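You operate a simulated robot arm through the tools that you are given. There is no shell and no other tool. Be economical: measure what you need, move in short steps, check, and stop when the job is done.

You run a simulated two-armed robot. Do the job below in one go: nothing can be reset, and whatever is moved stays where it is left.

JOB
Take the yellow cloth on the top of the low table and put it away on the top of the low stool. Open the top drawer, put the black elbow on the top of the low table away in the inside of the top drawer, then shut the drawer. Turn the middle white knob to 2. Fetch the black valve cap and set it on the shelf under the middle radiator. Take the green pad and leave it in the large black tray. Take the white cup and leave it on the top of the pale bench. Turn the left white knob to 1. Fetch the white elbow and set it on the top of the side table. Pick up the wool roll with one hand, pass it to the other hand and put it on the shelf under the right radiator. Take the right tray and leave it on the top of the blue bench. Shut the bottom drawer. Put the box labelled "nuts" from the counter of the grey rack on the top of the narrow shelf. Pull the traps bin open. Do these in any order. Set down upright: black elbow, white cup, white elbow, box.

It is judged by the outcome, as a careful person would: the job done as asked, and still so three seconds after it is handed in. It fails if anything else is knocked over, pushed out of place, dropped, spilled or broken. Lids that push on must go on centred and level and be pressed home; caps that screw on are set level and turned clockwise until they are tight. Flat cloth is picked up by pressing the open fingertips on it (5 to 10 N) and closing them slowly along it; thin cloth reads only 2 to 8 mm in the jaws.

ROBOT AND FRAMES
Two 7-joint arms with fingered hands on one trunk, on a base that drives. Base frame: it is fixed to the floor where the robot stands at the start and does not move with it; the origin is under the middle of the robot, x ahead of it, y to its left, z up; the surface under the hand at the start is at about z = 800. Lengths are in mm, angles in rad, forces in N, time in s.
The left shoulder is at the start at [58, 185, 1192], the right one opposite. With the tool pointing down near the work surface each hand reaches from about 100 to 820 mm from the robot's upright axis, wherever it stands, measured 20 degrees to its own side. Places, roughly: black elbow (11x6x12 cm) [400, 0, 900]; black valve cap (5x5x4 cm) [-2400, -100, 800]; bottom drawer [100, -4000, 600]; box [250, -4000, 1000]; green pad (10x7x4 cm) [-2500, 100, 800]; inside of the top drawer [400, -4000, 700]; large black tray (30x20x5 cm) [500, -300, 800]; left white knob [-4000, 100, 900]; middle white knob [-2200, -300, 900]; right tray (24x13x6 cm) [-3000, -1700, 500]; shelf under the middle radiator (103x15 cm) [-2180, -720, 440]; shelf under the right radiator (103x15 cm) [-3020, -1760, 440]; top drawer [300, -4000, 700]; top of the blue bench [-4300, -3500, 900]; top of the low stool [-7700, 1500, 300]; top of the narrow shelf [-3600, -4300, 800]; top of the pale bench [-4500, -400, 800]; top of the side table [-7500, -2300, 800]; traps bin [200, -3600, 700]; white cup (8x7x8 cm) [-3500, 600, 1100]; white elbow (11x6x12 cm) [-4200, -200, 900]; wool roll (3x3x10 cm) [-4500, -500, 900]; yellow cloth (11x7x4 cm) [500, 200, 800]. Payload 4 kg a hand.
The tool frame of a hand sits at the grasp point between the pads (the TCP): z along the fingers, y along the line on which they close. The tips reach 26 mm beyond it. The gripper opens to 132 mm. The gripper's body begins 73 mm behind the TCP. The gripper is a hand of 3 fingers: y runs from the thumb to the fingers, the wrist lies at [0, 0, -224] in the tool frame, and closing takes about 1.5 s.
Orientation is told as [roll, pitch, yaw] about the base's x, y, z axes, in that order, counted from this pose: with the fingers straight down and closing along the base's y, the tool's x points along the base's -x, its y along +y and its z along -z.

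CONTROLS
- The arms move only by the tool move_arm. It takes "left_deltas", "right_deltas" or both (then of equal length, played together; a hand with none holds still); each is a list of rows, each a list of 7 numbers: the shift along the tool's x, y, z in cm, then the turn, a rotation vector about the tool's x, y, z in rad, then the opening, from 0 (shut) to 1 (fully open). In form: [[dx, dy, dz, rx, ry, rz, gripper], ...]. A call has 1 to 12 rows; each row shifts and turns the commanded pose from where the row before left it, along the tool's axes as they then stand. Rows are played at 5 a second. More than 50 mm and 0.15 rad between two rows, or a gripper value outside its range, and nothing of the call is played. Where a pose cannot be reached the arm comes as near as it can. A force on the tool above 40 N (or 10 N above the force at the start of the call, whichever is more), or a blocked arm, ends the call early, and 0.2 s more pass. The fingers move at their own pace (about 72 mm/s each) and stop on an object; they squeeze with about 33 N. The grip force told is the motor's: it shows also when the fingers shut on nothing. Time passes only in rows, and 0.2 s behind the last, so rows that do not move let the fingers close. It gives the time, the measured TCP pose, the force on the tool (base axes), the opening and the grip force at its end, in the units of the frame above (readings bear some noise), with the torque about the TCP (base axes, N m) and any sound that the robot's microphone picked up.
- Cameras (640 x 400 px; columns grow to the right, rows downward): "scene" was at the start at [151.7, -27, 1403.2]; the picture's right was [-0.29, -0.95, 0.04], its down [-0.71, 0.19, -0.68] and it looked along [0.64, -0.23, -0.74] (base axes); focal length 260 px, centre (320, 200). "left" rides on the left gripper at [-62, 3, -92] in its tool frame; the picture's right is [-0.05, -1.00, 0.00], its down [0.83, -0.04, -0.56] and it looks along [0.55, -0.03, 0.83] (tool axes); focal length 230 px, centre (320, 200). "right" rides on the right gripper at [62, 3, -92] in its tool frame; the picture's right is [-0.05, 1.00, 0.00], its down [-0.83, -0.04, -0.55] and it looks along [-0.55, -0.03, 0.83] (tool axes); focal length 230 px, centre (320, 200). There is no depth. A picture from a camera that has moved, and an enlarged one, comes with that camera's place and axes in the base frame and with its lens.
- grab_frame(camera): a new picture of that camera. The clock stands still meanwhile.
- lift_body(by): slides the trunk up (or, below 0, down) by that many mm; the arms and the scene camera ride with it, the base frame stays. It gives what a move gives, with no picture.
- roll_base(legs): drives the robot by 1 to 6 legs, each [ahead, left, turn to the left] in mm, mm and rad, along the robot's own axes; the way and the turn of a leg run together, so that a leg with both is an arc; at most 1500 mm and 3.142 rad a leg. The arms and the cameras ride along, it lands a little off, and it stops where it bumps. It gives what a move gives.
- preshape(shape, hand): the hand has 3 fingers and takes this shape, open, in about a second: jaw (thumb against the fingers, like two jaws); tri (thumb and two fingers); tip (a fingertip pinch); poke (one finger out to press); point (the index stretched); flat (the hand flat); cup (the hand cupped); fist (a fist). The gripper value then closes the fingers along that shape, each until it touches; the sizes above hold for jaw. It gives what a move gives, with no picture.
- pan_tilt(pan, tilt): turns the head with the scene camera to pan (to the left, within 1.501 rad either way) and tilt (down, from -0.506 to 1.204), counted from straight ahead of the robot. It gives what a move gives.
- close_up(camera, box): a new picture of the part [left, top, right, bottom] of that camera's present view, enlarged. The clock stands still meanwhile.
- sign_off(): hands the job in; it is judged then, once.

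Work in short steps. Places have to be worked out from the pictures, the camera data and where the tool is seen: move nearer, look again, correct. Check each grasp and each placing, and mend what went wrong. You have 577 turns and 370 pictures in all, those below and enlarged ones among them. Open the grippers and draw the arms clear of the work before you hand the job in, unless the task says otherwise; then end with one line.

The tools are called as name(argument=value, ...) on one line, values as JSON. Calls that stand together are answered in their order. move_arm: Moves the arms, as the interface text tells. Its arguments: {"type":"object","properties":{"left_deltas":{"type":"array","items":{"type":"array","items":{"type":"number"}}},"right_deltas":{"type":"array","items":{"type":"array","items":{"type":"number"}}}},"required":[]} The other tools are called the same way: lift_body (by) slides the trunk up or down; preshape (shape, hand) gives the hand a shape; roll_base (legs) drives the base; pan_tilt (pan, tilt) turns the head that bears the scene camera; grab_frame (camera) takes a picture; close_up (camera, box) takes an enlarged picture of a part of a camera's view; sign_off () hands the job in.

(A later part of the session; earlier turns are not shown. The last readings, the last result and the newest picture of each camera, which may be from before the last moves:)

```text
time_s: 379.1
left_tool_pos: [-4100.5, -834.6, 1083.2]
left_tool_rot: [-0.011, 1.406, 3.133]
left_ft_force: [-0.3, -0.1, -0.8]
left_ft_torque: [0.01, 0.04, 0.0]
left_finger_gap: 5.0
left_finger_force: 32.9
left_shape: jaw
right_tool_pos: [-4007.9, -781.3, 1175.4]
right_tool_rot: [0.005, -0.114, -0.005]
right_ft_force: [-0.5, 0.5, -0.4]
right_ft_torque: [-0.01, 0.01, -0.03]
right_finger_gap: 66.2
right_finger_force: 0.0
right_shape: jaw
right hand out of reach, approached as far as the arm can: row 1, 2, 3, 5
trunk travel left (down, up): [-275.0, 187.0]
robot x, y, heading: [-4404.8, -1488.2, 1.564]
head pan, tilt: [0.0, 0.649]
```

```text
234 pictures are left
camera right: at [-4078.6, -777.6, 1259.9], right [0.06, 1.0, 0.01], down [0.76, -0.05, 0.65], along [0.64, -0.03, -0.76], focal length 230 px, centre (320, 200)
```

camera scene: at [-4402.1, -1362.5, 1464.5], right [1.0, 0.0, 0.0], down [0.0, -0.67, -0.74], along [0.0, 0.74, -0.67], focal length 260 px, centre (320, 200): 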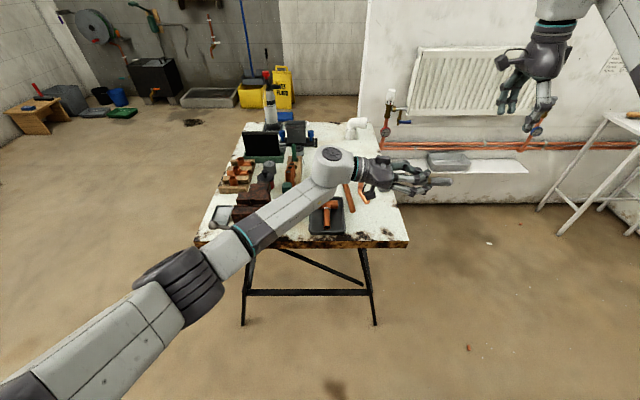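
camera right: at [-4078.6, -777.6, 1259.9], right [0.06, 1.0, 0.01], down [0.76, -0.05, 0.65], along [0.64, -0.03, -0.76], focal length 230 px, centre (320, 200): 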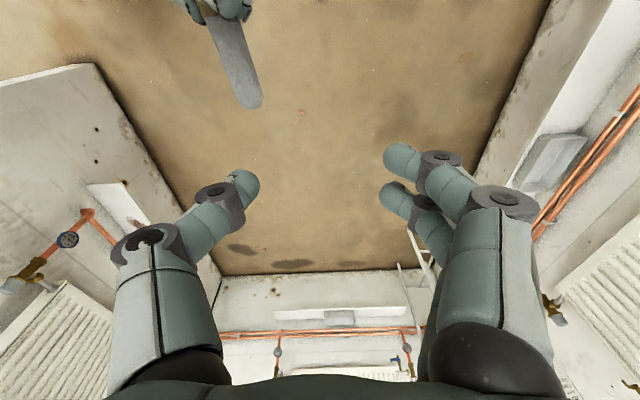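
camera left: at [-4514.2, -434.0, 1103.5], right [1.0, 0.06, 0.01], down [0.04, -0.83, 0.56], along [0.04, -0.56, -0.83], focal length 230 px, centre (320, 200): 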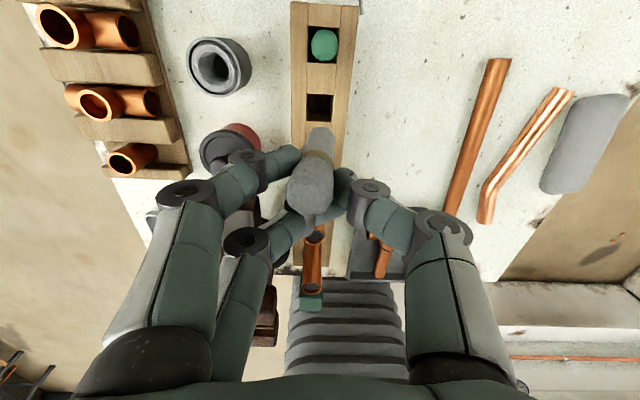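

Both arms are at limits in square pose. I turn both by ~0.6 rad about the vertical (roll pointing right-forward, right hand yaw eased), which is easier for both arms.

move_arm(left_deltas=[[0, 0, 0, 0.15, 0, 0, 0], [0, 0, 0, 0.15, 0, 0, 0], [0, 0, 0, 0.15, 0, 0, 0], [0, 0, 0, 0.15, 0, 0, 0]], right_deltas=[[0, 0, -1, 0, 0, -0.15, 0.5], [0, 0, 0, 0, 0, -0.15, 0.5], [0, 0, 0, 0, 0, -0.15, 0.5], [0, 0, 0, 0, 0, -0.15, 0.5]])

grab_frame(camera="right")

grab_frame(camera="scene")

```text
time_s: 380.1
left_tool_pos: [-4100.6, -837.7, 1082.1]
left_tool_rot: [-0.609, 1.411, 3.14]
left_ft_force: [-0.5, 0.8, -0.5]
left_ft_torque: [-0.02, 0.01, 0.0]
left_finger_gap: 5.0
left_finger_force: 33.4
left_shape: jaw
right_tool_pos: [-4008.8, -780.3, 1185.1]
right_tool_rot: [-0.062, -0.095, 0.599]
right_ft_force: [0.4, 0.6, -0.5]
right_ft_torque: [0.01, 0.02, 0.01]
right_finger_gap: 66.3
right_finger_force: 0.0
right_shape: jaw
trunk travel left (down, up): [-275.0, 187.0]
robot x, y, heading: [-4408.0, -1486.2, 1.571]
head pan, tilt: [0.0, 0.649]
```

```text
233 pictures are left
camera right: at [-4071.0, -813.2, 1270.8], right [-0.51, 0.86, -0.06], down [0.64, 0.43, 0.63], along [0.57, 0.29, -0.77], focal length 230 px, centre (320, 200)
```

right: 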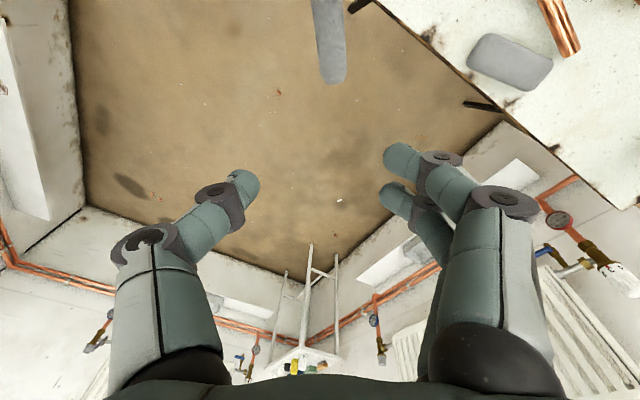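

```text
232 pictures are left
camera scene: at [-4404.7, -1363.2, 1464.6], right [1.0, 0.0, 0.0], down [0.0, -0.67, -0.74], along [0.0, 0.74, -0.67], focal length 260 px, centre (320, 200)
```

scene: 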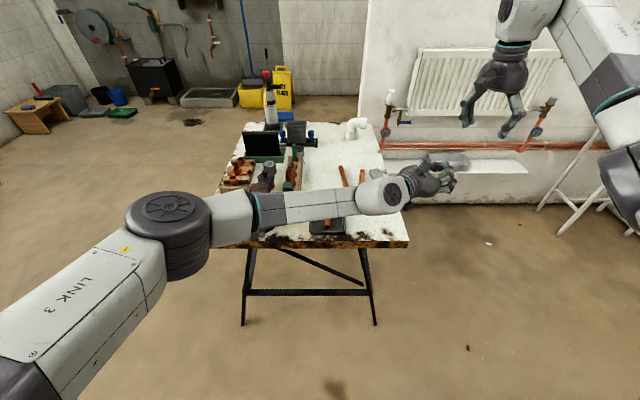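

Nicely aligned: the roll lies centred in the right camera's view. I shift 6 cm along the roll toward its middle and lower partly.

move_arm(right_deltas=[[3, 0.5, 0, 0, 0, 0, 0.45], [3, 0.5, 0, 0, 0, 0, 0.45], [0, 0, 3, 0, 0, 0, 0.45], [0, 0, 3, 0, 0, 0, 0.45]])

grab_frame(camera="right")

```text
time_s: 381.1
left_tool_pos: [-4100.4, -835.3, 1080.6]
left_tool_rot: [-0.612, 1.407, 3.134]
left_ft_force: [-0.3, -0.3, -0.8]
left_ft_torque: [-0.01, 0.0, 0.01]
left_finger_gap: 5.1
left_finger_force: 32.6
left_shape: jaw
right_tool_pos: [-4055.8, -802.6, 1116.3]
right_tool_rot: [-0.061, -0.096, 0.596]
right_ft_force: [0.3, -0.9, 1.9]
right_ft_torque: [0.05, 0.02, 0.01]
right_finger_gap: 59.9
right_finger_force: 0.0
right_shape: jaw
trunk travel left (down, up): [-275.0, 187.0]
robot x, y, heading: [-4404.5, -1485.8, 1.566]
head pan, tilt: [0.0, 0.649]
```

```text
231 pictures are left
camera right: at [-4118.4, -835.9, 1202.9], right [-0.51, 0.86, -0.06], down [0.65, 0.43, 0.63], along [0.57, 0.29, -0.77], focal length 230 px, centre (320, 200)
```

right: 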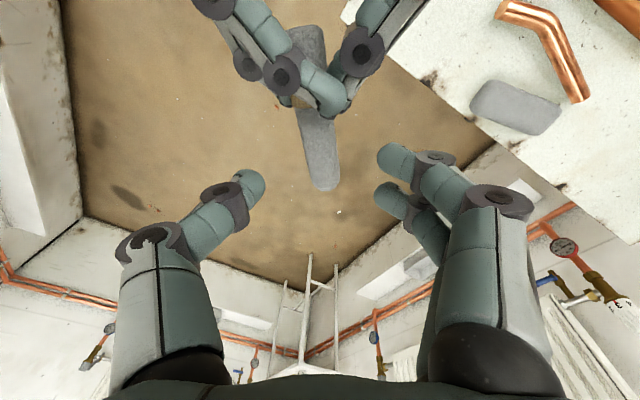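

The free end shows ~57 mm beyond the left fingertips. I shift slightly (x +0.8, y +0.5 cm), rotate a bit and descend onto it.

move_arm(right_deltas=[[0.8, 0.5, 0, 0, 0, -0.15, 0.45], [0, 0, 2.2, 0, 0, 0, 0.45], [0, 0, 2.0, 0, 0, 0, 0.45]])

grab_frame(camera="right")

close_up(camera="scene", box=[360, 60, 560, 230])

```text
time_s: 381.9
left_tool_pos: [-4099.2, -836.9, 1081.3]
left_tool_rot: [-0.613, 1.406, 3.132]
left_ft_force: [-1.4, 0.5, -0.9]
left_ft_torque: [-0.01, 0.03, 0.05]
left_finger_gap: 5.0
left_finger_force: 32.1
left_shape: jaw
right_tool_pos: [-4063.0, -806.2, 1073.9]
right_tool_rot: [-0.074, -0.086, 0.748]
right_ft_force: [0.4, 0.1, 0.8]
right_ft_torque: [0.02, 0.02, 0.0]
right_finger_gap: 59.9
right_finger_force: 0.1
right_shape: jaw
trunk travel left (down, up): [-275.0, 187.0]
robot x, y, heading: [-4407.1, -1484.6, 1.568]
head pan, tilt: [0.0, 0.649]
```

```text
230 pictures are left
camera right: at [-4119.3, -845.6, 1160.2], right [-0.63, 0.77, -0.07], down [0.57, 0.53, 0.63], along [0.52, 0.36, -0.78], focal length 230 px, centre (320, 200)
```

right: 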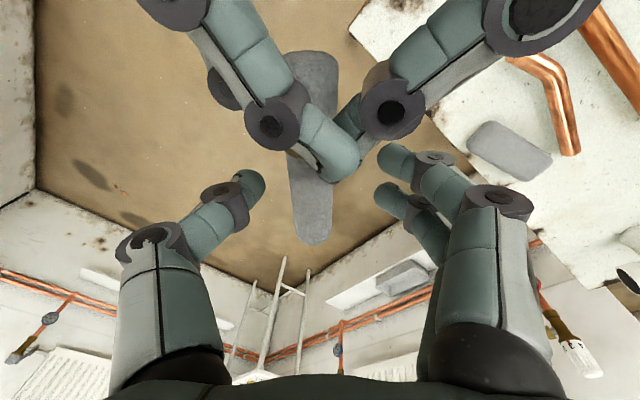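

```text
2.35 times, centred on (460, 145) of scene
camera zoom: at [-4405.0, -1361.9, 1464.5], right [1.0, 0.0, 0.0], down [0.0, -0.67, -0.74], along [0.0, 0.74, -0.67], focal length 613 px, centre (-9, 329)
```

zoom: 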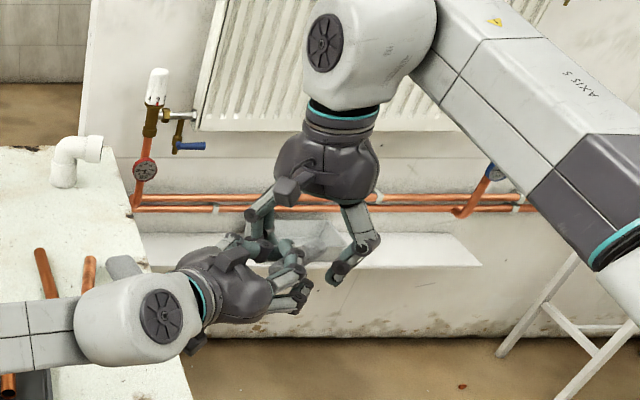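

I shift 1 cm outward along the roll to keep clear of the left fingertips, and close the right hand.

move_arm(right_deltas=[[-1.0, 0, 0.3, 0, 0, 0, 0.45], [0, 0, 0, 0, 0, 0, 0.3], [0, 0, 0, 0, 0, 0, 0.15], [0, 0, 0, 0, 0, 0, 0], [0, 0, 0, 0, 0, 0, 0], [0, 0, 0, 0, 0, 0, 0], [0, 0, 0, 0, 0, 0, 0]])

grab_frame(camera="right")

```text
time_s: 383.6
left_tool_pos: [-4101.6, -836.3, 1081.9]
left_tool_rot: [-0.616, 1.408, 3.13]
left_ft_force: [-3.0, 1.5, 3.5]
left_ft_torque: [0.12, -0.1, 0.17]
left_finger_gap: 5.5
left_finger_force: 33.2
left_shape: jaw
right_tool_pos: [-4055.4, -798.9, 1072.2]
right_tool_rot: [-0.077, -0.085, 0.745]
right_ft_force: [3.9, -0.7, -3.0]
right_ft_torque: [0.0, -0.05, 0.0]
right_finger_gap: 0.0
right_finger_force: 33.4
right_shape: jaw
trunk travel left (down, up): [-275.0, 187.0]
robot x, y, heading: [-4406.9, -1488.3, 1.571]
head pan, tilt: [0.0, 0.649]
```

```text
228 pictures are left
camera right: at [-4112.1, -838.6, 1158.9], right [-0.63, 0.77, -0.07], down [0.57, 0.53, 0.63], along [0.52, 0.36, -0.78], focal length 230 px, centre (320, 200)
```

right: 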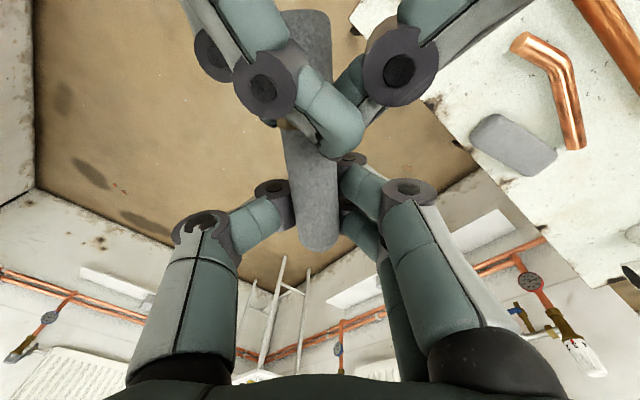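

The right fingertips met beneath the roll (gap 0): I'm a bit too low. I reopen, rise 1.6 cm and close again.

move_arm(right_deltas=[[0, 0, 0, 0, 0, 0, 0.45], [0, 0, 0, 0, 0, 0, 0.45], [0, 0, 0, 0, 0, 0, 0.45], [0, 0, -1.6, 0, 0, 0, 0.45], [0, 0, 0, 0, 0, 0, 0.2], [0, 0, 0, 0, 0, 0, 0], [0, 0, 0, 0, 0, 0, 0], [0, 0, 0, 0, 0, 0, 0], [0, 0, 0, 0, 0, 0, 0]])

grab_frame(camera="right")

```text
time_s: 385.6
left_tool_pos: [-4100.5, -835.9, 1082.1]
left_tool_rot: [-0.618, 1.408, 3.13]
left_ft_force: [-1.5, 0.7, 0.4]
left_ft_torque: [0.03, 0.01, 0.05]
left_finger_gap: 5.1
left_finger_force: 32.8
left_shape: jaw
right_tool_pos: [-4055.9, -798.2, 1089.0]
right_tool_rot: [-0.075, -0.084, 0.748]
right_ft_force: [0.9, 0.3, 0.4]
right_ft_torque: [0.0, -0.06, 0.04]
right_finger_gap: 14.4
right_finger_force: 32.9
right_shape: jaw
trunk travel left (down, up): [-275.0, 187.0]
robot x, y, heading: [-4407.4, -1487.0, 1.57]
head pan, tilt: [0.0, 0.649]
```

```text
227 pictures are left
camera right: at [-4114.0, -837.8, 1174.5], right [-0.63, 0.77, -0.07], down [0.57, 0.53, 0.63], along [0.52, 0.36, -0.78], focal length 230 px, centre (320, 200)
```

right: 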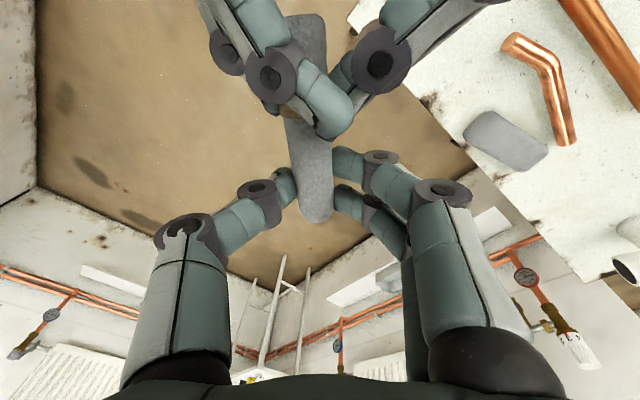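

A true pinch now (14.4 mm). I open the left hand and draw it straight back.

move_arm(left_deltas=[[0, 0, 0, 0, 0, 0, 0.3], [0, 0, 0, 0, 0, 0, 0.45], [0, 0, 0, 0, 0, 0, 0.5], [0, 0, -2, 0, 0, 0, 0.5], [0, 0, -4, 0, 0, 0, 0.5], [0, 0, -4.5, 0, 0, 0, 0.5], [0, 0, -4.5, 0, 0, 0, 0.5]])

grab_frame(camera="right")

```text
time_s: 387.1
left_tool_pos: [-4224.0, -923.8, 1103.7]
left_tool_rot: [-0.628, 1.408, 3.118]
left_ft_force: [-1.0, 0.9, -0.3]
left_ft_torque: [0.01, 0.03, -0.02]
left_finger_gap: 65.5
left_finger_force: 0.0
left_shape: jaw
right_tool_pos: [-4058.3, -799.1, 1090.5]
right_tool_rot: [-0.076, -0.088, 0.747]
right_ft_force: [-0.7, 0.2, 0.5]
right_ft_torque: [-0.01, -0.02, 0.0]
right_finger_gap: 14.5
right_finger_force: 33.0
right_shape: jaw
trunk travel left (down, up): [-275.0, 187.0]
robot x, y, heading: [-4410.0, -1488.5, 1.574]
head pan, tilt: [0.0, 0.649]
```

```text
226 pictures are left
camera right: at [-4115.4, -838.6, 1175.5], right [-0.63, 0.77, -0.07], down [0.57, 0.53, 0.63], along [0.52, 0.36, -0.78], focal length 230 px, centre (320, 200)
```

right: 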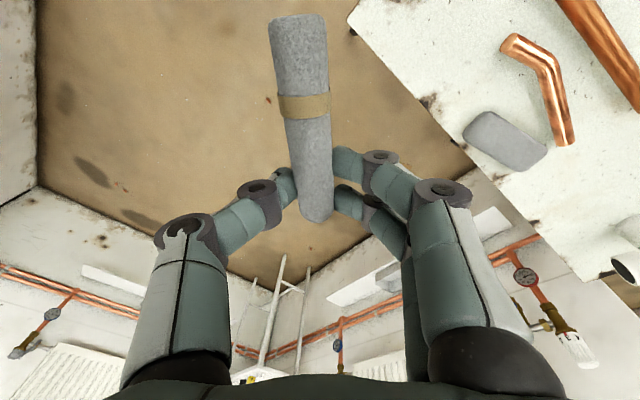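

The right hand has the roll. I draw it back toward me and unwind the left hand to its upright pose.

move_arm(left_deltas=[[0, 0, -4, 0, 0, 0, 0.5], [0, 0, -4, 0, 0, 0, 0.5], [0, 0, -4, -0.15, 0, 0, 0.5], [0, 0, -3, -0.15, -0.1, 0, 0.5], [0, 0, -3, -0.15, -0.14, 0, 0.5], [0, 0, -2, -0.15, -0.14, 0, 0.5], [0, 0, 0, 0, -0.14, 0, 0.5], [0, 0, 0, 0, -0.14, 0, 0.5], [0, 0, 0, 0, -0.14, 0, 0.5], [0, 0, 0, 0, -0.14, 0, 0.5], [0, 0, 0, 0, -0.14, 0, 0.5], [0, 0, 0, 0, -0.14, 0, 0.5]], right_deltas=[[0, 0, 0, 0, 0, 0, 0], [0, 0, 0, 0, 0, 0, 0], [0, 0, 0, 0, 0, 0, 0], [2.9, -3.1, 0, 0, 0, 0, 0], [2.9, -3.1, 0, 0, 0, 0, 0], [2.9, -3.1, 0, 0, 0, 0, 0], [2.9, -3.1, 0, 0, 0, 0, 0], [2.9, -3.1, 0, 0, 0, 0, 0], [2.9, -3.1, 0, 0, 0, 0, 0], [2.9, -3.1, 0, 0, 0, 0, 0], [0, 0, 0, 0, 0, 0, 0], [0, 0, 0, 0, 0, 0, 0]])

roll_base(legs=[[0, 500, 0], [0, 0, 3.14]])

grab_frame(camera="scene")

```text
refused: row 4 steps farther than a row can; nothing moved
```

```text
time_s: 397.6
left_tool_pos: [-5040.2, -2067.5, 1101.3]
left_tool_rot: [-0.616, 1.407, 0.078]
left_ft_force: [0.2, -0.2, -0.6]
left_ft_torque: [-0.02, 0.01, 0.0]
left_finger_gap: 65.3
left_finger_force: 0.0
left_shape: jaw
right_tool_pos: [-5192.3, -2207.3, 1087.9]
right_tool_rot: [-0.075, -0.086, -2.306]
right_ft_force: [0.3, -0.4, 0.4]
right_ft_torque: [0.01, -0.01, -0.04]
right_finger_gap: 14.3
right_finger_force: 33.2
right_shape: jaw
trunk travel left (down, up): [-275.0, 187.0]
robot x, y, heading: [-4904.4, -1486.1, -1.483]
head pan, tilt: [0.0, 0.649]
```

```text
225 pictures are left
camera scene: at [-4894.6, -1617.3, 1464.5], right [-1.0, -0.09, 0.0], down [-0.06, 0.67, -0.74], along [0.06, -0.74, -0.67], focal length 260 px, centre (320, 200)
```

scene: 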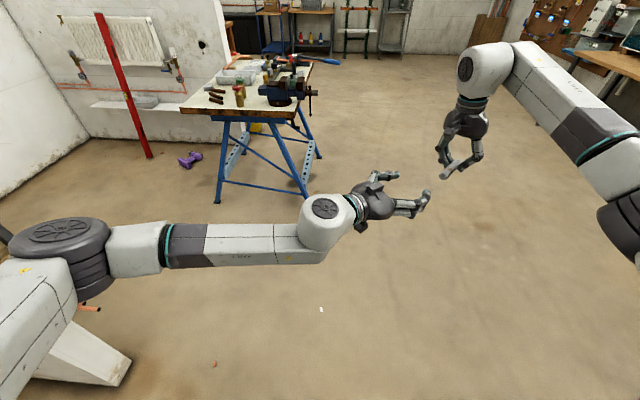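

The arm call was refused (turn too big in a row); the base turned safely. I redo the arm moves with smaller turns.

move_arm(left_deltas=[[0, 0, -4, -0.14, 0, 0, 0.5], [0, 0, -4, -0.14, 0, 0, 0.5], [0, 0, -4, -0.14, 0, 0, 0.5], [0, 0, -3, -0.14, 0, 0, 0.5], [0, 0, -3, -0.05, -0.13, 0, 0.5], [0, 0, 0, 0, -0.14, 0, 0.5], [0, 0, 0, 0, -0.14, 0, 0.5], [0, 0, 0, 0, -0.14, 0, 0.5], [0, 0, 0, 0, -0.14, 0, 0.5], [0, 0, 0, 0, -0.14, 0, 0.5], [0, 0, 0, 0, -0.14, 0, 0.5], [0, 0, 0, 0, -0.14, 0, 0.5]], right_deltas=[[2.9, -3.1, 0, 0, 0, 0, 0], [2.9, -3.1, 0, 0, 0, 0, 0], [2.9, -3.1, 0, 0, 0, 0, 0], [2.9, -3.1, 0, 0, 0, 0, 0], [2.9, -3.1, 0, 0, 0, 0, 0], [2.9, -3.1, 0, 0, 0, 0, 0], [2.9, -3.1, 0, 0, 0, 0, 0], [0, 0, 0, 0, 0, 0, 0], [0, 0, 0, 0, 0, 0, 0], [0, 0, 0, 0, 0, 0, 0], [0, 0, 0, 0, 0, 0, 0], [0, 0, 0, 0, 0, 0, 0]])

```text
time_s: 400.2
left_tool_pos: [-4882.6, -1993.7, 1126.6]
left_tool_rot: [0.003, 0.295, 0.088]
left_ft_force: [0.0, 0.5, 0.2]
left_ft_torque: [-0.01, 0.01, 0.0]
left_finger_gap: 65.4
left_finger_force: 0.1
left_shape: jaw
right_tool_pos: [-5232.7, -1916.3, 1081.8]
right_tool_rot: [-0.073, -0.082, -2.302]
right_ft_force: [-0.3, 0.0, -0.5]
right_ft_torque: [-0.03, -0.02, 0.0]
right_finger_gap: 14.2
right_finger_force: 33.0
right_shape: jaw
right hand out of reach, approached as far as the arm can: row 6, 7
trunk travel left (down, up): [-275.0, 187.0]
robot x, y, heading: [-4908.7, -1486.2, -1.483]
head pan, tilt: [0.0, 0.649]
```

I finish squaring the left hand and draw it in, then drive north 340 mm and sideways into the bay to x≈-2930.

move_arm(left_deltas=[[0, 4, 0, 0, -0.145, 0, 0.5], [0, 4, 0, 0, -0.145, 0, 0.5], [0, 4, 0, 0, 0, 0, 0.5]])

roll_base(legs=[[0, 0, -0.087], [-340, 0, 0], [0, 1000, 0], [0, 980, 0]])

grab_frame(camera="scene")

```text
time_s: 401.0
left_tool_pos: [-4890.3, -1871.6, 1128.0]
left_tool_rot: [0.002, 0.008, 0.086]
left_ft_force: [-0.1, 0.2, 0.6]
left_ft_torque: [0.0, -0.01, -0.04]
left_finger_gap: 65.4
left_finger_force: 0.0
left_shape: jaw
right_tool_pos: [-5231.3, -1916.7, 1084.0]
right_tool_rot: [-0.076, -0.086, -2.304]
right_ft_force: [-0.4, -0.7, 1.0]
right_ft_torque: [-0.01, 0.03, 0.02]
right_finger_gap: 14.2
right_finger_force: 32.8
right_shape: jaw
trunk travel left (down, up): [-275.0, 187.0]
robot x, y, heading: [-4905.3, -1488.9, -1.481]
head pan, tilt: [0.0, 0.649]
```

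```text
time_s: 413.4
left_tool_pos: [-2916.9, -1533.7, 1126.4]
left_tool_rot: [0.002, 0.009, -0.001]
left_ft_force: [0.2, 0.4, 0.7]
left_ft_torque: [-0.01, 0.0, 0.01]
left_finger_gap: 65.6
left_finger_force: 0.1
left_shape: jaw
right_tool_pos: [-3258.8, -1549.0, 1082.9]
right_tool_rot: [-0.074, -0.084, -2.388]
right_ft_force: [-0.2, 0.3, -0.4]
right_ft_torque: [-0.08, 0.0, -0.03]
right_finger_gap: 14.3
right_finger_force: 32.9
right_shape: jaw
trunk travel left (down, up): [-275.0, 187.0]
robot x, y, heading: [-2895.7, -1150.6, -1.57]
head pan, tilt: [0.0, 0.649]
```

```text
224 pictures are left
camera scene: at [-2897.1, -1279.1, 1464.5], right [-1.0, 0.0, 0.0], down [0.0, 0.67, -0.74], along [0.0, -0.74, -0.67], focal length 260 px, centre (320, 200)
```

scene: 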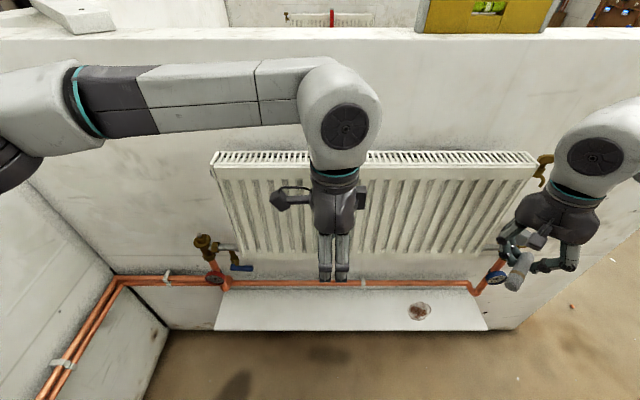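

I back off 110 mm, lower the trunk 200 mm, and yaw the right hand further so the roll lies along the shelf.

roll_base(legs=[[-110, 0, 0]])

lift_body(by=-200)

move_arm(right_deltas=[[0, 0, 2, 0, 0, 0.14, 0], [0, 0, 2, 0, 0, 0.14, 0], [0, 0, 2, 0, 0, 0.14, 0], [0, 0, 2, 0, 0, 0.14, 0]])

grab_frame(camera="scene")

```text
time_s: 414.5
left_tool_pos: [-2916.7, -1425.4, 1127.7]
left_tool_rot: [0.003, 0.007, -0.003]
left_ft_force: [0.1, 1.3, -0.3]
left_ft_torque: [0.0, -0.03, -0.02]
left_finger_gap: 65.3
left_finger_force: 0.1
left_shape: jaw
right_tool_pos: [-3259.8, -1438.9, 1082.1]
right_tool_rot: [-0.074, -0.083, -2.39]
right_ft_force: [-0.4, 0.7, 0.3]
right_ft_torque: [-0.02, -0.01, 0.01]
right_finger_gap: 14.6
right_finger_force: 32.8
right_shape: jaw
trunk travel left (down, up): [-275.0, 187.0]
robot x, y, heading: [-2895.4, -1043.1, -1.574]
head pan, tilt: [0.0, 0.649]
```

```text
time_s: 416.7
left_tool_pos: [-2916.5, -1424.6, 928.6]
left_tool_rot: [0.0, 0.008, -0.004]
left_ft_force: [-0.8, 0.3, -0.2]
left_ft_torque: [-0.01, -0.01, 0.02]
left_finger_gap: 65.6
left_finger_force: 0.0
left_shape: jaw
right_tool_pos: [-3262.7, -1467.6, 766.8]
right_tool_rot: [-0.258, 0.094, -2.388]
right_ft_force: [-0.2, -0.1, 0.7]
right_ft_torque: [-0.03, 0.01, 0.0]
right_finger_gap: 14.6
right_finger_force: 33.1
right_shape: jaw
trunk travel left (down, up): [-75.0, 387.0]
robot x, y, heading: [-2896.3, -1039.4, -1.57]
head pan, tilt: [0.0, 0.649]
```

```text
time_s: 417.7
left_tool_pos: [-2917.9, -1425.4, 926.8]
left_tool_rot: [0.003, 0.007, -0.003]
left_ft_force: [0.9, -0.5, 0.0]
left_ft_torque: [-0.02, 0.01, 0.02]
left_finger_gap: 65.5
left_finger_force: 0.1
left_shape: jaw
right_tool_pos: [-3374.8, -1449.9, 635.1]
right_tool_rot: [-0.268, -0.053, -2.927]
right_ft_force: [0.8, 0.2, 0.3]
right_ft_torque: [0.01, -0.01, 0.0]
right_finger_gap: 14.3
right_finger_force: 32.8
right_shape: jaw
right hand out of reach, approached as far as the arm can: row 1, 2, 3, 4
trunk travel left (down, up): [-75.0, 387.0]
robot x, y, heading: [-2897.2, -1042.4, -1.569]
head pan, tilt: [0.0, 0.649]
```

```text
223 pictures are left
camera scene: at [-2897.6, -1320.2, 1196.5], right [-1.0, 0.0, 0.0], down [0.0, 0.86, -0.52], along [0.0, -0.52, -0.86], focal length 260 px, centre (320, 200)
```

scene: 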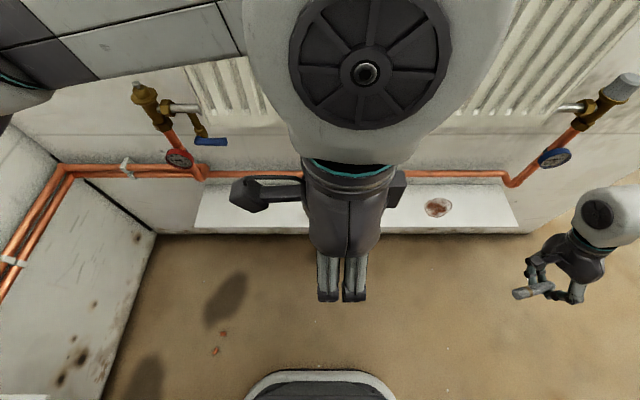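

The wrist leans toward the wall; I tilt the right hand the other way (fingers toward the wall) while moving it ahead.

move_arm(right_deltas=[[0, 3, 0, -0.14, 0, 0, 0], [0, 3, 0, -0.14, 0, 0, 0], [0, 3, 0, -0.14, 0, 0, 0], [0, 3, 0, -0.14, 0, 0, 0], [0, 0, 0, -0.1, 0, 0, 0]])

grab_frame(camera="right")

```text
time_s: 418.9
left_tool_pos: [-2917.4, -1423.7, 928.1]
left_tool_rot: [0.002, 0.006, -0.003]
left_ft_force: [-0.1, 0.1, -0.4]
left_ft_torque: [0.02, -0.01, -0.01]
left_finger_gap: 65.5
left_finger_force: 0.1
left_shape: jaw
right_tool_pos: [-3353.0, -1566.1, 628.7]
right_tool_rot: [0.392, -0.056, -2.929]
right_ft_force: [0.3, -0.1, 0.0]
right_ft_torque: [-0.01, 0.0, -0.03]
right_finger_gap: 14.5
right_finger_force: 33.0
right_shape: jaw
trunk travel left (down, up): [-75.0, 387.0]
robot x, y, heading: [-2899.0, -1042.6, -1.573]
head pan, tilt: [0.0, 0.649]
```

```text
222 pictures are left
camera right: at [-3293.3, -1521.2, 711.2], right [0.17, -0.91, 0.38], down [-0.84, 0.08, 0.54], along [-0.52, -0.41, -0.75], focal length 230 px, centre (320, 200)
```

right: 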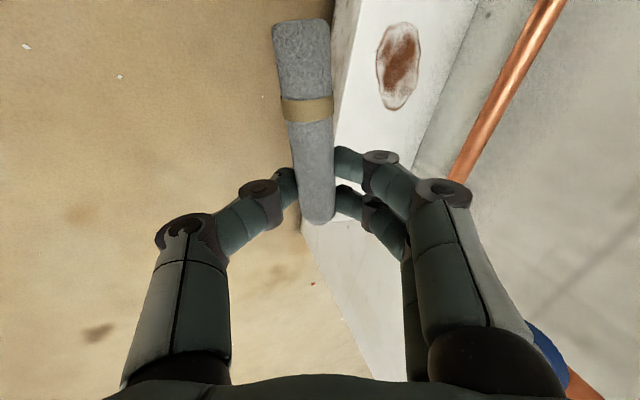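

The roll now lies along the shelf direction with the wrist clear. I move it above the shelf at ~[-3390,-1700,520].

move_arm(right_deltas=[[-1.45, 1.78, 3.8, 0, 0, 0, 0], [-1.45, 1.78, 3.8, 0, 0, 0, 0], [-1.45, 1.78, 3.8, 0, 0, 0, 0], [-1.45, 1.78, 3.8, 0, 0, 0, 0]])

grab_frame(camera="right")

grab_frame(camera="scene")

```text
time_s: 419.9
left_tool_pos: [-2917.7, -1424.9, 927.4]
left_tool_rot: [0.003, 0.006, -0.002]
left_ft_force: [0.2, 0.0, -1.2]
left_ft_torque: [-0.03, 0.01, 0.04]
left_finger_gap: 65.5
left_finger_force: 0.0
left_shape: jaw
right_tool_pos: [-3391.0, -1698.6, 516.9]
right_tool_rot: [0.388, -0.056, -2.929]
right_ft_force: [-0.4, -1.2, -0.2]
right_ft_torque: [-0.01, 0.03, -0.01]
right_finger_gap: 14.4
right_finger_force: 33.1
right_shape: jaw
trunk travel left (down, up): [-75.0, 387.0]
robot x, y, heading: [-2900.5, -1040.3, -1.572]
head pan, tilt: [0.0, 0.649]
```

```text
221 pictures are left
camera right: at [-3331.1, -1653.3, 600.4], right [0.17, -0.91, 0.38], down [-0.84, 0.07, 0.54], along [-0.52, -0.41, -0.75], focal length 230 px, centre (320, 200)
```

right: 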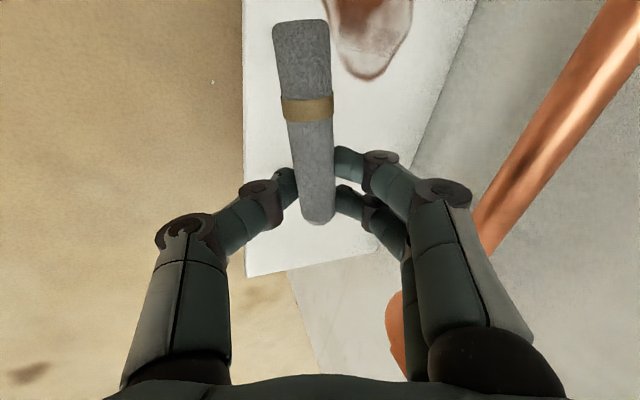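

```text
220 pictures are left
camera scene: at [-2897.5, -1321.1, 1196.2], right [-1.0, 0.0, 0.0], down [0.0, 0.86, -0.51], along [0.0, -0.51, -0.86], focal length 260 px, centre (320, 200)
```

scene: 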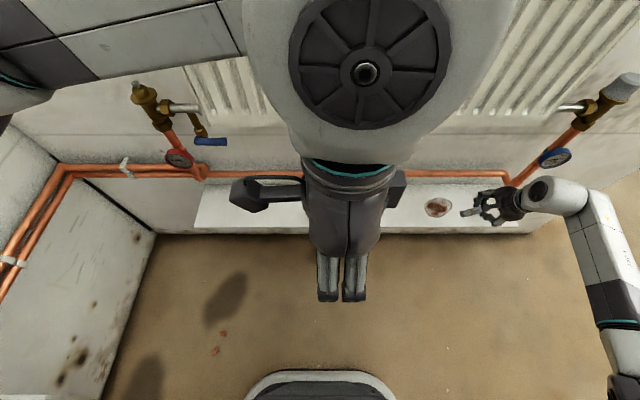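

It's over the shelf with margin. I lower slowly until contact.

move_arm(right_deltas=[[0, -0.4, 1.4, 0, 0, 0, 0], [0, -0.45, 1.2, 0, 0, 0, 0], [0, -0.2, 0.5, 0, 0, 0, 0], [0, -0.2, 0.5, 0, 0, 0, 0], [0, -0.2, 0.5, 0, 0, 0, 0], [0, -0.2, 0.5, 0, 0, 0, 0], [0, -0.2, 0.5, 0, 0, 0, 0]])

grab_frame(camera="right")

```text
time_s: 421.5
left_tool_pos: [-2916.5, -1422.3, 929.3]
left_tool_rot: [0.001, 0.009, -0.004]
left_ft_force: [0.7, 0.1, -0.8]
left_ft_torque: [0.02, 0.04, 0.01]
left_finger_gap: 65.4
left_finger_force: 0.0
left_shape: jaw
right_tool_pos: [-3390.1, -1701.9, 468.7]
right_tool_rot: [0.394, -0.057, -2.928]
right_ft_force: [1.2, 7.6, 19.9]
right_ft_torque: [0.35, -0.04, 0.02]
right_finger_gap: 16.3
right_finger_force: 32.7
right_shape: jaw
trunk travel left (down, up): [-75.0, 387.0]
robot x, y, heading: [-2899.3, -1042.2, -1.575]
head pan, tilt: [0.0, 0.649]
```

```text
219 pictures are left
camera right: at [-3331.3, -1657.0, 551.1], right [0.17, -0.91, 0.39], down [-0.84, 0.08, 0.54], along [-0.52, -0.41, -0.75], focal length 230 px, centre (320, 200)
```

right: 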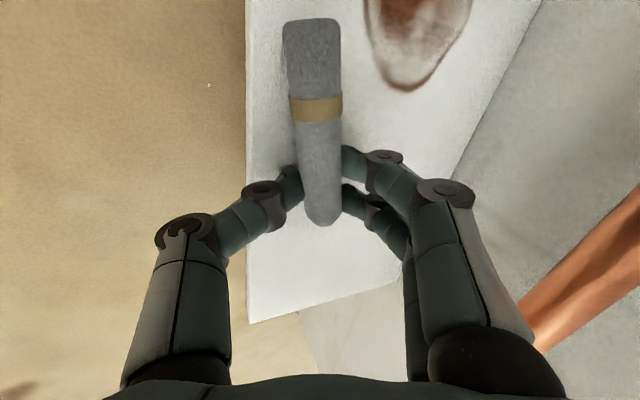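

On the shelf. I open gently and withdraw along the hand axis.

move_arm(right_deltas=[[0, 0.05, -0.2, 0, 0, 0, 0.12], [0, 0, 0, 0, 0, 0, 0.2], [0, 0, 0, 0, 0, 0, 0.35], [0, 0, 0, 0, 0, 0, 0.35], [0, 0, -2, 0, 0, 0, 0.35], [0, 0, -4, 0, 0, 0, 0.35], [0, 0, -4, 0, 0, 0, 0.35], [0, 0, -4.5, 0, 0, 0, 0.35]])

grab_frame(camera="right")

```text
time_s: 423.3
left_tool_pos: [-2917.5, -1424.1, 927.8]
left_tool_rot: [0.001, 0.007, -0.005]
left_ft_force: [0.0, 0.6, -0.7]
left_ft_torque: [0.01, -0.02, 0.0]
left_finger_gap: 65.7
left_finger_force: 0.0
left_shape: jaw
right_tool_pos: [-3394.6, -1646.0, 599.4]
right_tool_rot: [0.389, -0.057, -2.927]
right_ft_force: [-1.1, 0.0, 0.3]
right_ft_torque: [-0.01, -0.01, 0.01]
right_finger_gap: 46.2
right_finger_force: 0.1
right_shape: jaw
trunk travel left (down, up): [-75.0, 387.0]
robot x, y, heading: [-2896.6, -1044.9, -1.574]
head pan, tilt: [0.0, 0.649]
```

```text
218 pictures are left
camera right: at [-3335.6, -1600.4, 682.1], right [0.17, -0.91, 0.38], down [-0.84, 0.07, 0.54], along [-0.52, -0.41, -0.75], focal length 230 px, centre (320, 200)
```

right: 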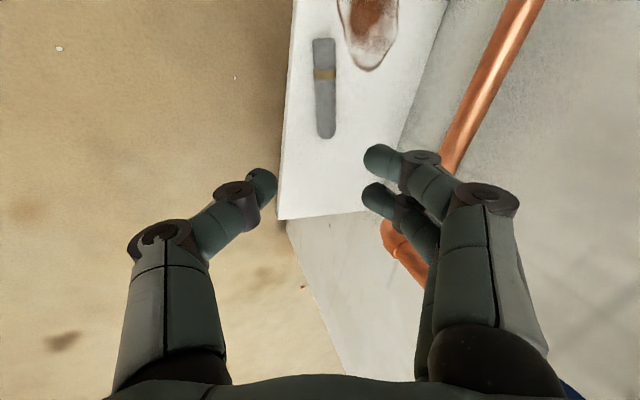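

The wool roll lies on the shelf. I raise the trunk, unwind the right hand's tilt, then turn to face the middle radiator (+x).

move_arm(right_deltas=[[0, -3, -3, 0.1, 0, 0, 0.35], [0, -3, -3, 0.1, 0, 0, 0.35], [0, -3, -3, 0.1, 0, 0, 0.35], [0, -3, -3, 0.1, 0, 0, 0.35]])

lift_body(by=180)

roll_base(legs=[[-450, 0, 0], [0, 0, 1.57]])

pan_tilt(pan=0.2, tilt=0.5)

grab_frame(camera="scene")

```text
time_s: 424.3
left_tool_pos: [-2916.3, -1425.3, 926.9]
left_tool_rot: [0.003, 0.008, -0.005]
left_ft_force: [-0.4, 0.4, 0.1]
left_ft_torque: [-0.05, 0.0, 0.03]
left_finger_gap: 65.6
left_finger_force: 0.0
left_shape: jaw
right_tool_pos: [-3418.8, -1506.6, 687.2]
right_tool_rot: [-0.013, -0.056, -2.928]
right_ft_force: [0.2, 0.1, -0.8]
right_ft_torque: [0.01, -0.02, -0.01]
right_finger_gap: 45.8
right_finger_force: 0.0
right_shape: jaw
trunk travel left (down, up): [-75.0, 387.0]
robot x, y, heading: [-2899.8, -1041.2, -1.574]
head pan, tilt: [0.0, 0.649]
```

```text
time_s: 426.3
left_tool_pos: [-2916.0, -1424.6, 1106.8]
left_tool_rot: [0.002, 0.008, -0.004]
left_ft_force: [0.5, 0.0, -0.4]
left_ft_torque: [-0.04, 0.0, 0.01]
left_finger_gap: 65.5
left_finger_force: 0.0
left_shape: jaw
right_tool_pos: [-3418.6, -1507.0, 865.6]
right_tool_rot: [-0.012, -0.056, -2.927]
right_ft_force: [1.0, 0.0, -0.4]
right_ft_torque: [-0.03, -0.02, 0.03]
right_finger_gap: 46.2
right_finger_force: 0.0
right_shape: jaw
trunk travel left (down, up): [-255.0, 207.0]
robot x, y, heading: [-2896.0, -1037.9, -1.569]
head pan, tilt: [0.0, 0.649]
```

```text
time_s: 432.9
left_tool_pos: [-2512.4, -605.2, 1107.3]
left_tool_rot: [0.004, 0.008, 1.57]
left_ft_force: [0.1, 0.5, 0.1]
left_ft_torque: [0.01, 0.02, -0.03]
left_finger_gap: 65.4
left_finger_force: 0.1
left_shape: jaw
right_tool_pos: [-2428.0, -1107.1, 867.9]
right_tool_rot: [-0.011, -0.056, -1.35]
right_ft_force: [0.6, 0.6, 0.1]
right_ft_torque: [0.02, 0.03, -0.02]
right_finger_gap: 46.2
right_finger_force: 0.1
right_shape: jaw
trunk travel left (down, up): [-255.0, 207.0]
robot x, y, heading: [-2896.1, -588.8, 0.003]
head pan, tilt: [0.0, 0.649]
```

```text
time_s: 433.6
left_tool_pos: [-2513.0, -605.9, 1107.4]
left_tool_rot: [0.001, 0.006, 1.574]
left_ft_force: [0.1, 0.4, -0.5]
left_ft_torque: [-0.01, -0.02, -0.01]
left_finger_gap: 65.7
left_finger_force: 0.0
left_shape: jaw
right_tool_pos: [-2429.3, -1107.5, 867.7]
right_tool_rot: [-0.011, -0.056, -1.35]
right_ft_force: [-0.3, 0.3, -0.1]
right_ft_torque: [0.0, 0.03, 0.01]
right_finger_gap: 46.0
right_finger_force: 0.1
right_shape: jaw
trunk travel left (down, up): [-255.0, 207.0]
robot x, y, heading: [-2895.7, -589.5, 0.009]
head pan, tilt: [0.201, 0.499]
```

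```text
217 pictures are left
camera scene: at [-2753.9, -571.4, 1454.5], right [0.2, -0.98, -0.02], down [-0.56, -0.1, -0.82], along [0.8, 0.18, -0.57], focal length 260 px, centre (320, 200)
```

scene: 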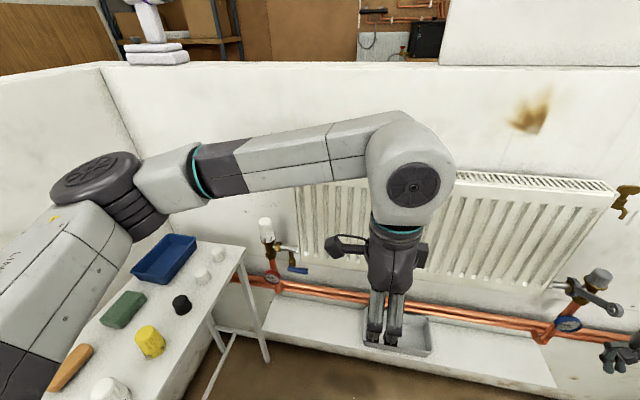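

I see the middle radiator's white knob at upper left of it, and on the white table the black valve cap and green pad. I zoom on the knob to read it.

close_up(camera="scene", box=[230, 200, 320, 290])

close_up(camera="scene", box=[40, 220, 260, 400])

```text
4.44 times, centred on (275, 245) of scene
camera zoom: at [-2753.9, -571.4, 1454.5], right [0.2, -0.98, -0.02], down [-0.56, -0.1, -0.82], along [0.8, 0.18, -0.57], focal length 1157 px, centre (520, 0)
```

zoom: 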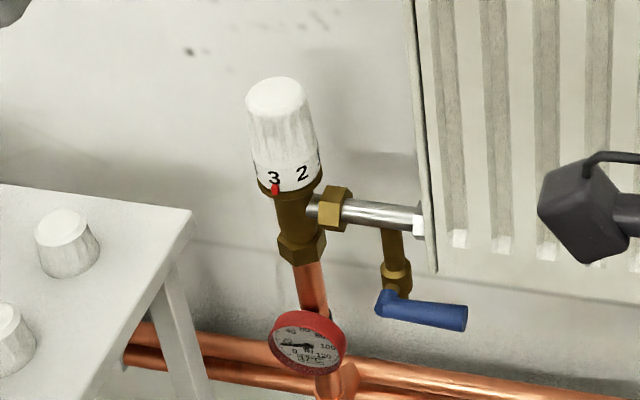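

```text
2.22 times, centred on (150, 310) of scene
camera zoom: at [-2753.9, -571.4, 1454.5], right [0.2, -0.98, -0.02], down [-0.56, -0.1, -0.82], along [0.8, 0.18, -0.57], focal length 579 px, centre (698, -44)
```

zoom: 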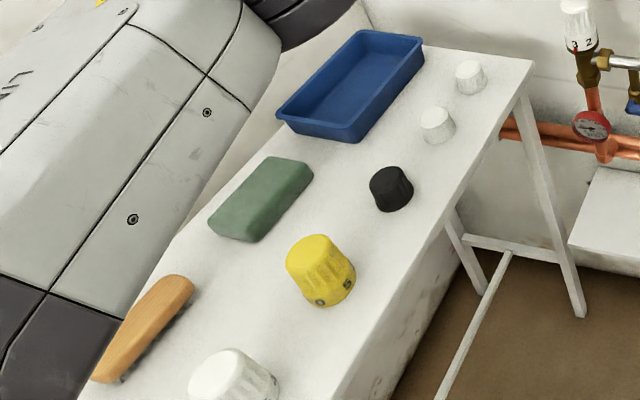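

The pointer is at 3 and "2" is just to its right, so the knob must turn clockwise from above by ~48°. I bring the left hand (yaw 90°, good for that turn) toward the knob at ~[-2200,-280].

move_arm(left_deltas=[[-3.4, -3.0, 0, 0, 0, 0, 0.5], [-3.4, -3.0, 0, 0, 0, 0, 0.5], [-3.4, -3.0, 0, 0, 0, 0, 0.5], [-3.4, -3.0, 0, 0, 0, 0, 0.5], [-3.4, -3.0, 0, 0, 0, 0, 0.5], [-3.4, -3.0, 0, 0, 0, 0, 0.5], [-3.4, -3.0, 0, 0, 0, 0, 0.5]])

grab_frame(camera="left")

grab_frame(camera="scene")

```text
time_s: 435.2
left_tool_pos: [-2301.8, -366.5, 1106.0]
left_tool_rot: [0.003, 0.01, 1.572]
left_ft_force: [-0.2, 0.1, 0.1]
left_ft_torque: [-0.04, 0.0, 0.0]
left_finger_gap: 65.7
left_finger_force: 0.0
left_shape: jaw
right_tool_pos: [-2428.1, -1107.0, 867.4]
right_tool_rot: [-0.012, -0.055, -1.352]
right_ft_force: [-0.3, 0.2, 0.1]
right_ft_torque: [0.01, -0.01, -0.01]
right_finger_gap: 46.0
right_finger_force: 0.1
right_shape: jaw
trunk travel left (down, up): [-255.0, 207.0]
robot x, y, heading: [-2897.9, -588.8, 0.008]
head pan, tilt: [0.201, 0.499]
```

```text
214 pictures are left
camera left: at [-2305.1, -303.7, 1198.0], right [1.0, 0.05, 0.0], down [0.05, -0.83, 0.56], along [0.03, -0.56, -0.83], focal length 230 px, centre (320, 200)
```

left: 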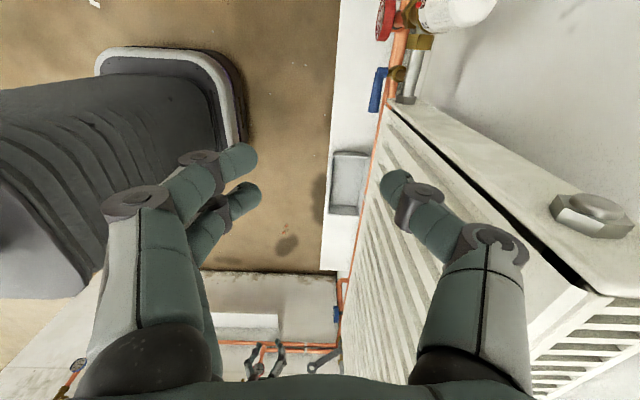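

```text
213 pictures are left
camera scene: at [-2753.3, -570.4, 1454.4], right [0.2, -0.98, -0.02], down [-0.56, -0.1, -0.82], along [0.8, 0.18, -0.57], focal length 260 px, centre (320, 200)
```

scene: 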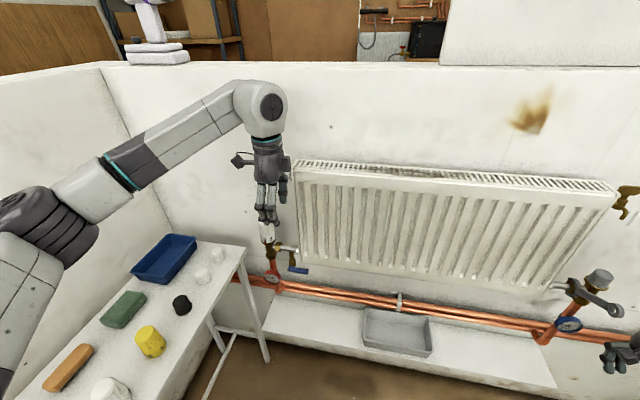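

Triangulation puts the knob's top at about [-2192,-273,970]. I move above it and look straight down.

move_arm(left_deltas=[[-3.1, -3.6, 0, 0, 0, 0, 0.55], [-3.1, -3.6, 0, 0, 0, 0, 0.55], [-3.1, -3.6, 0, 0, 0, 0, 0.55], [0, 0, 2, 0, 0, 0, 0.55]])

grab_frame(camera="left")

```text
time_s: 436.2
left_tool_pos: [-2195.8, -273.5, 1085.0]
left_tool_rot: [0.004, 0.005, 1.572]
left_ft_force: [0.8, 0.1, -0.2]
left_ft_torque: [-0.02, 0.02, 0.01]
left_finger_gap: 72.1
left_finger_force: 0.1
left_shape: jaw
right_tool_pos: [-2429.7, -1107.1, 869.1]
right_tool_rot: [-0.01, -0.055, -1.351]
right_ft_force: [-0.7, 0.3, 1.0]
right_ft_torque: [-0.03, 0.01, 0.0]
right_finger_gap: 45.9
right_finger_force: 0.1
right_shape: jaw
trunk travel left (down, up): [-255.0, 207.0]
robot x, y, heading: [-2893.7, -588.2, 0.004]
head pan, tilt: [0.201, 0.499]
```

```text
212 pictures are left
camera left: at [-2198.4, -210.3, 1176.0], right [1.0, 0.05, 0.0], down [0.05, -0.83, 0.56], along [0.03, -0.56, -0.83], focal length 230 px, centre (320, 200)
```

left: 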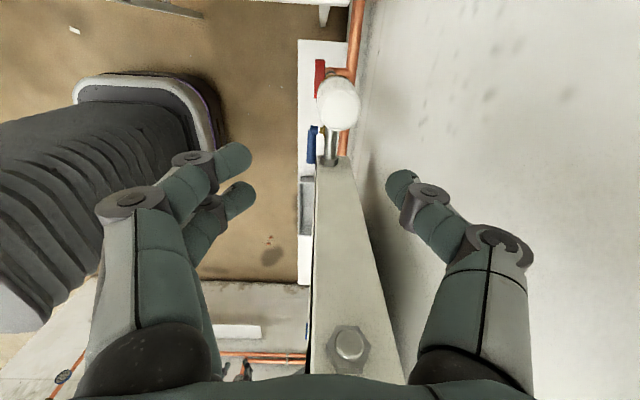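

The knob axis is at about (-2180,-252). I correct and lower to just above it.

move_arm(left_deltas=[[-2.2, -1.6, 0, 0, 0, 0, 0.55], [0, 0, 4, 0, 0, 0, 0.55], [0, 0, 3.5, 0, 0, 0, 0.55]])

grab_frame(camera="left")

close_up(camera="scene", box=[200, 120, 340, 290])

```text
time_s: 437.0
left_tool_pos: [-2180.3, -251.4, 1010.3]
left_tool_rot: [0.002, 0.009, 1.574]
left_ft_force: [0.1, -0.7, -0.7]
left_ft_torque: [-0.03, 0.01, 0.0]
left_finger_gap: 72.0
left_finger_force: 0.0
left_shape: jaw
right_tool_pos: [-2428.8, -1106.7, 867.0]
right_tool_rot: [-0.011, -0.053, -1.35]
right_ft_force: [0.2, 0.0, 0.4]
right_ft_torque: [-0.05, 0.04, 0.02]
right_finger_gap: 46.0
right_finger_force: 0.1
right_shape: jaw
trunk travel left (down, up): [-255.0, 207.0]
robot x, y, heading: [-2896.5, -591.4, 0.007]
head pan, tilt: [0.201, 0.499]
```

```text
211 pictures are left
camera left: at [-2182.9, -189.9, 1102.4], right [1.0, 0.05, 0.0], down [0.05, -0.83, 0.56], along [0.03, -0.56, -0.83], focal length 230 px, centre (320, 200)
```

left: 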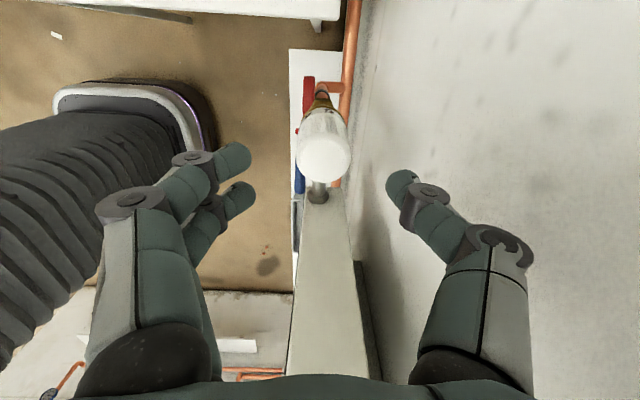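

```text
2.35 times, centred on (270, 205) of scene
camera zoom: at [-2753.4, -571.3, 1454.4], right [0.2, -0.98, -0.02], down [-0.56, -0.1, -0.82], along [0.8, 0.18, -0.57], focal length 613 px, centre (438, 188)
```

zoom: 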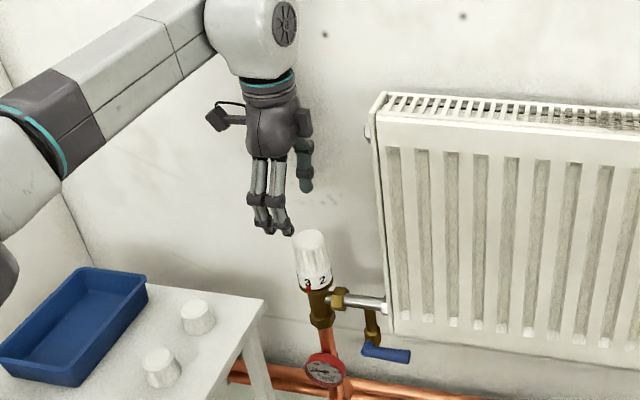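

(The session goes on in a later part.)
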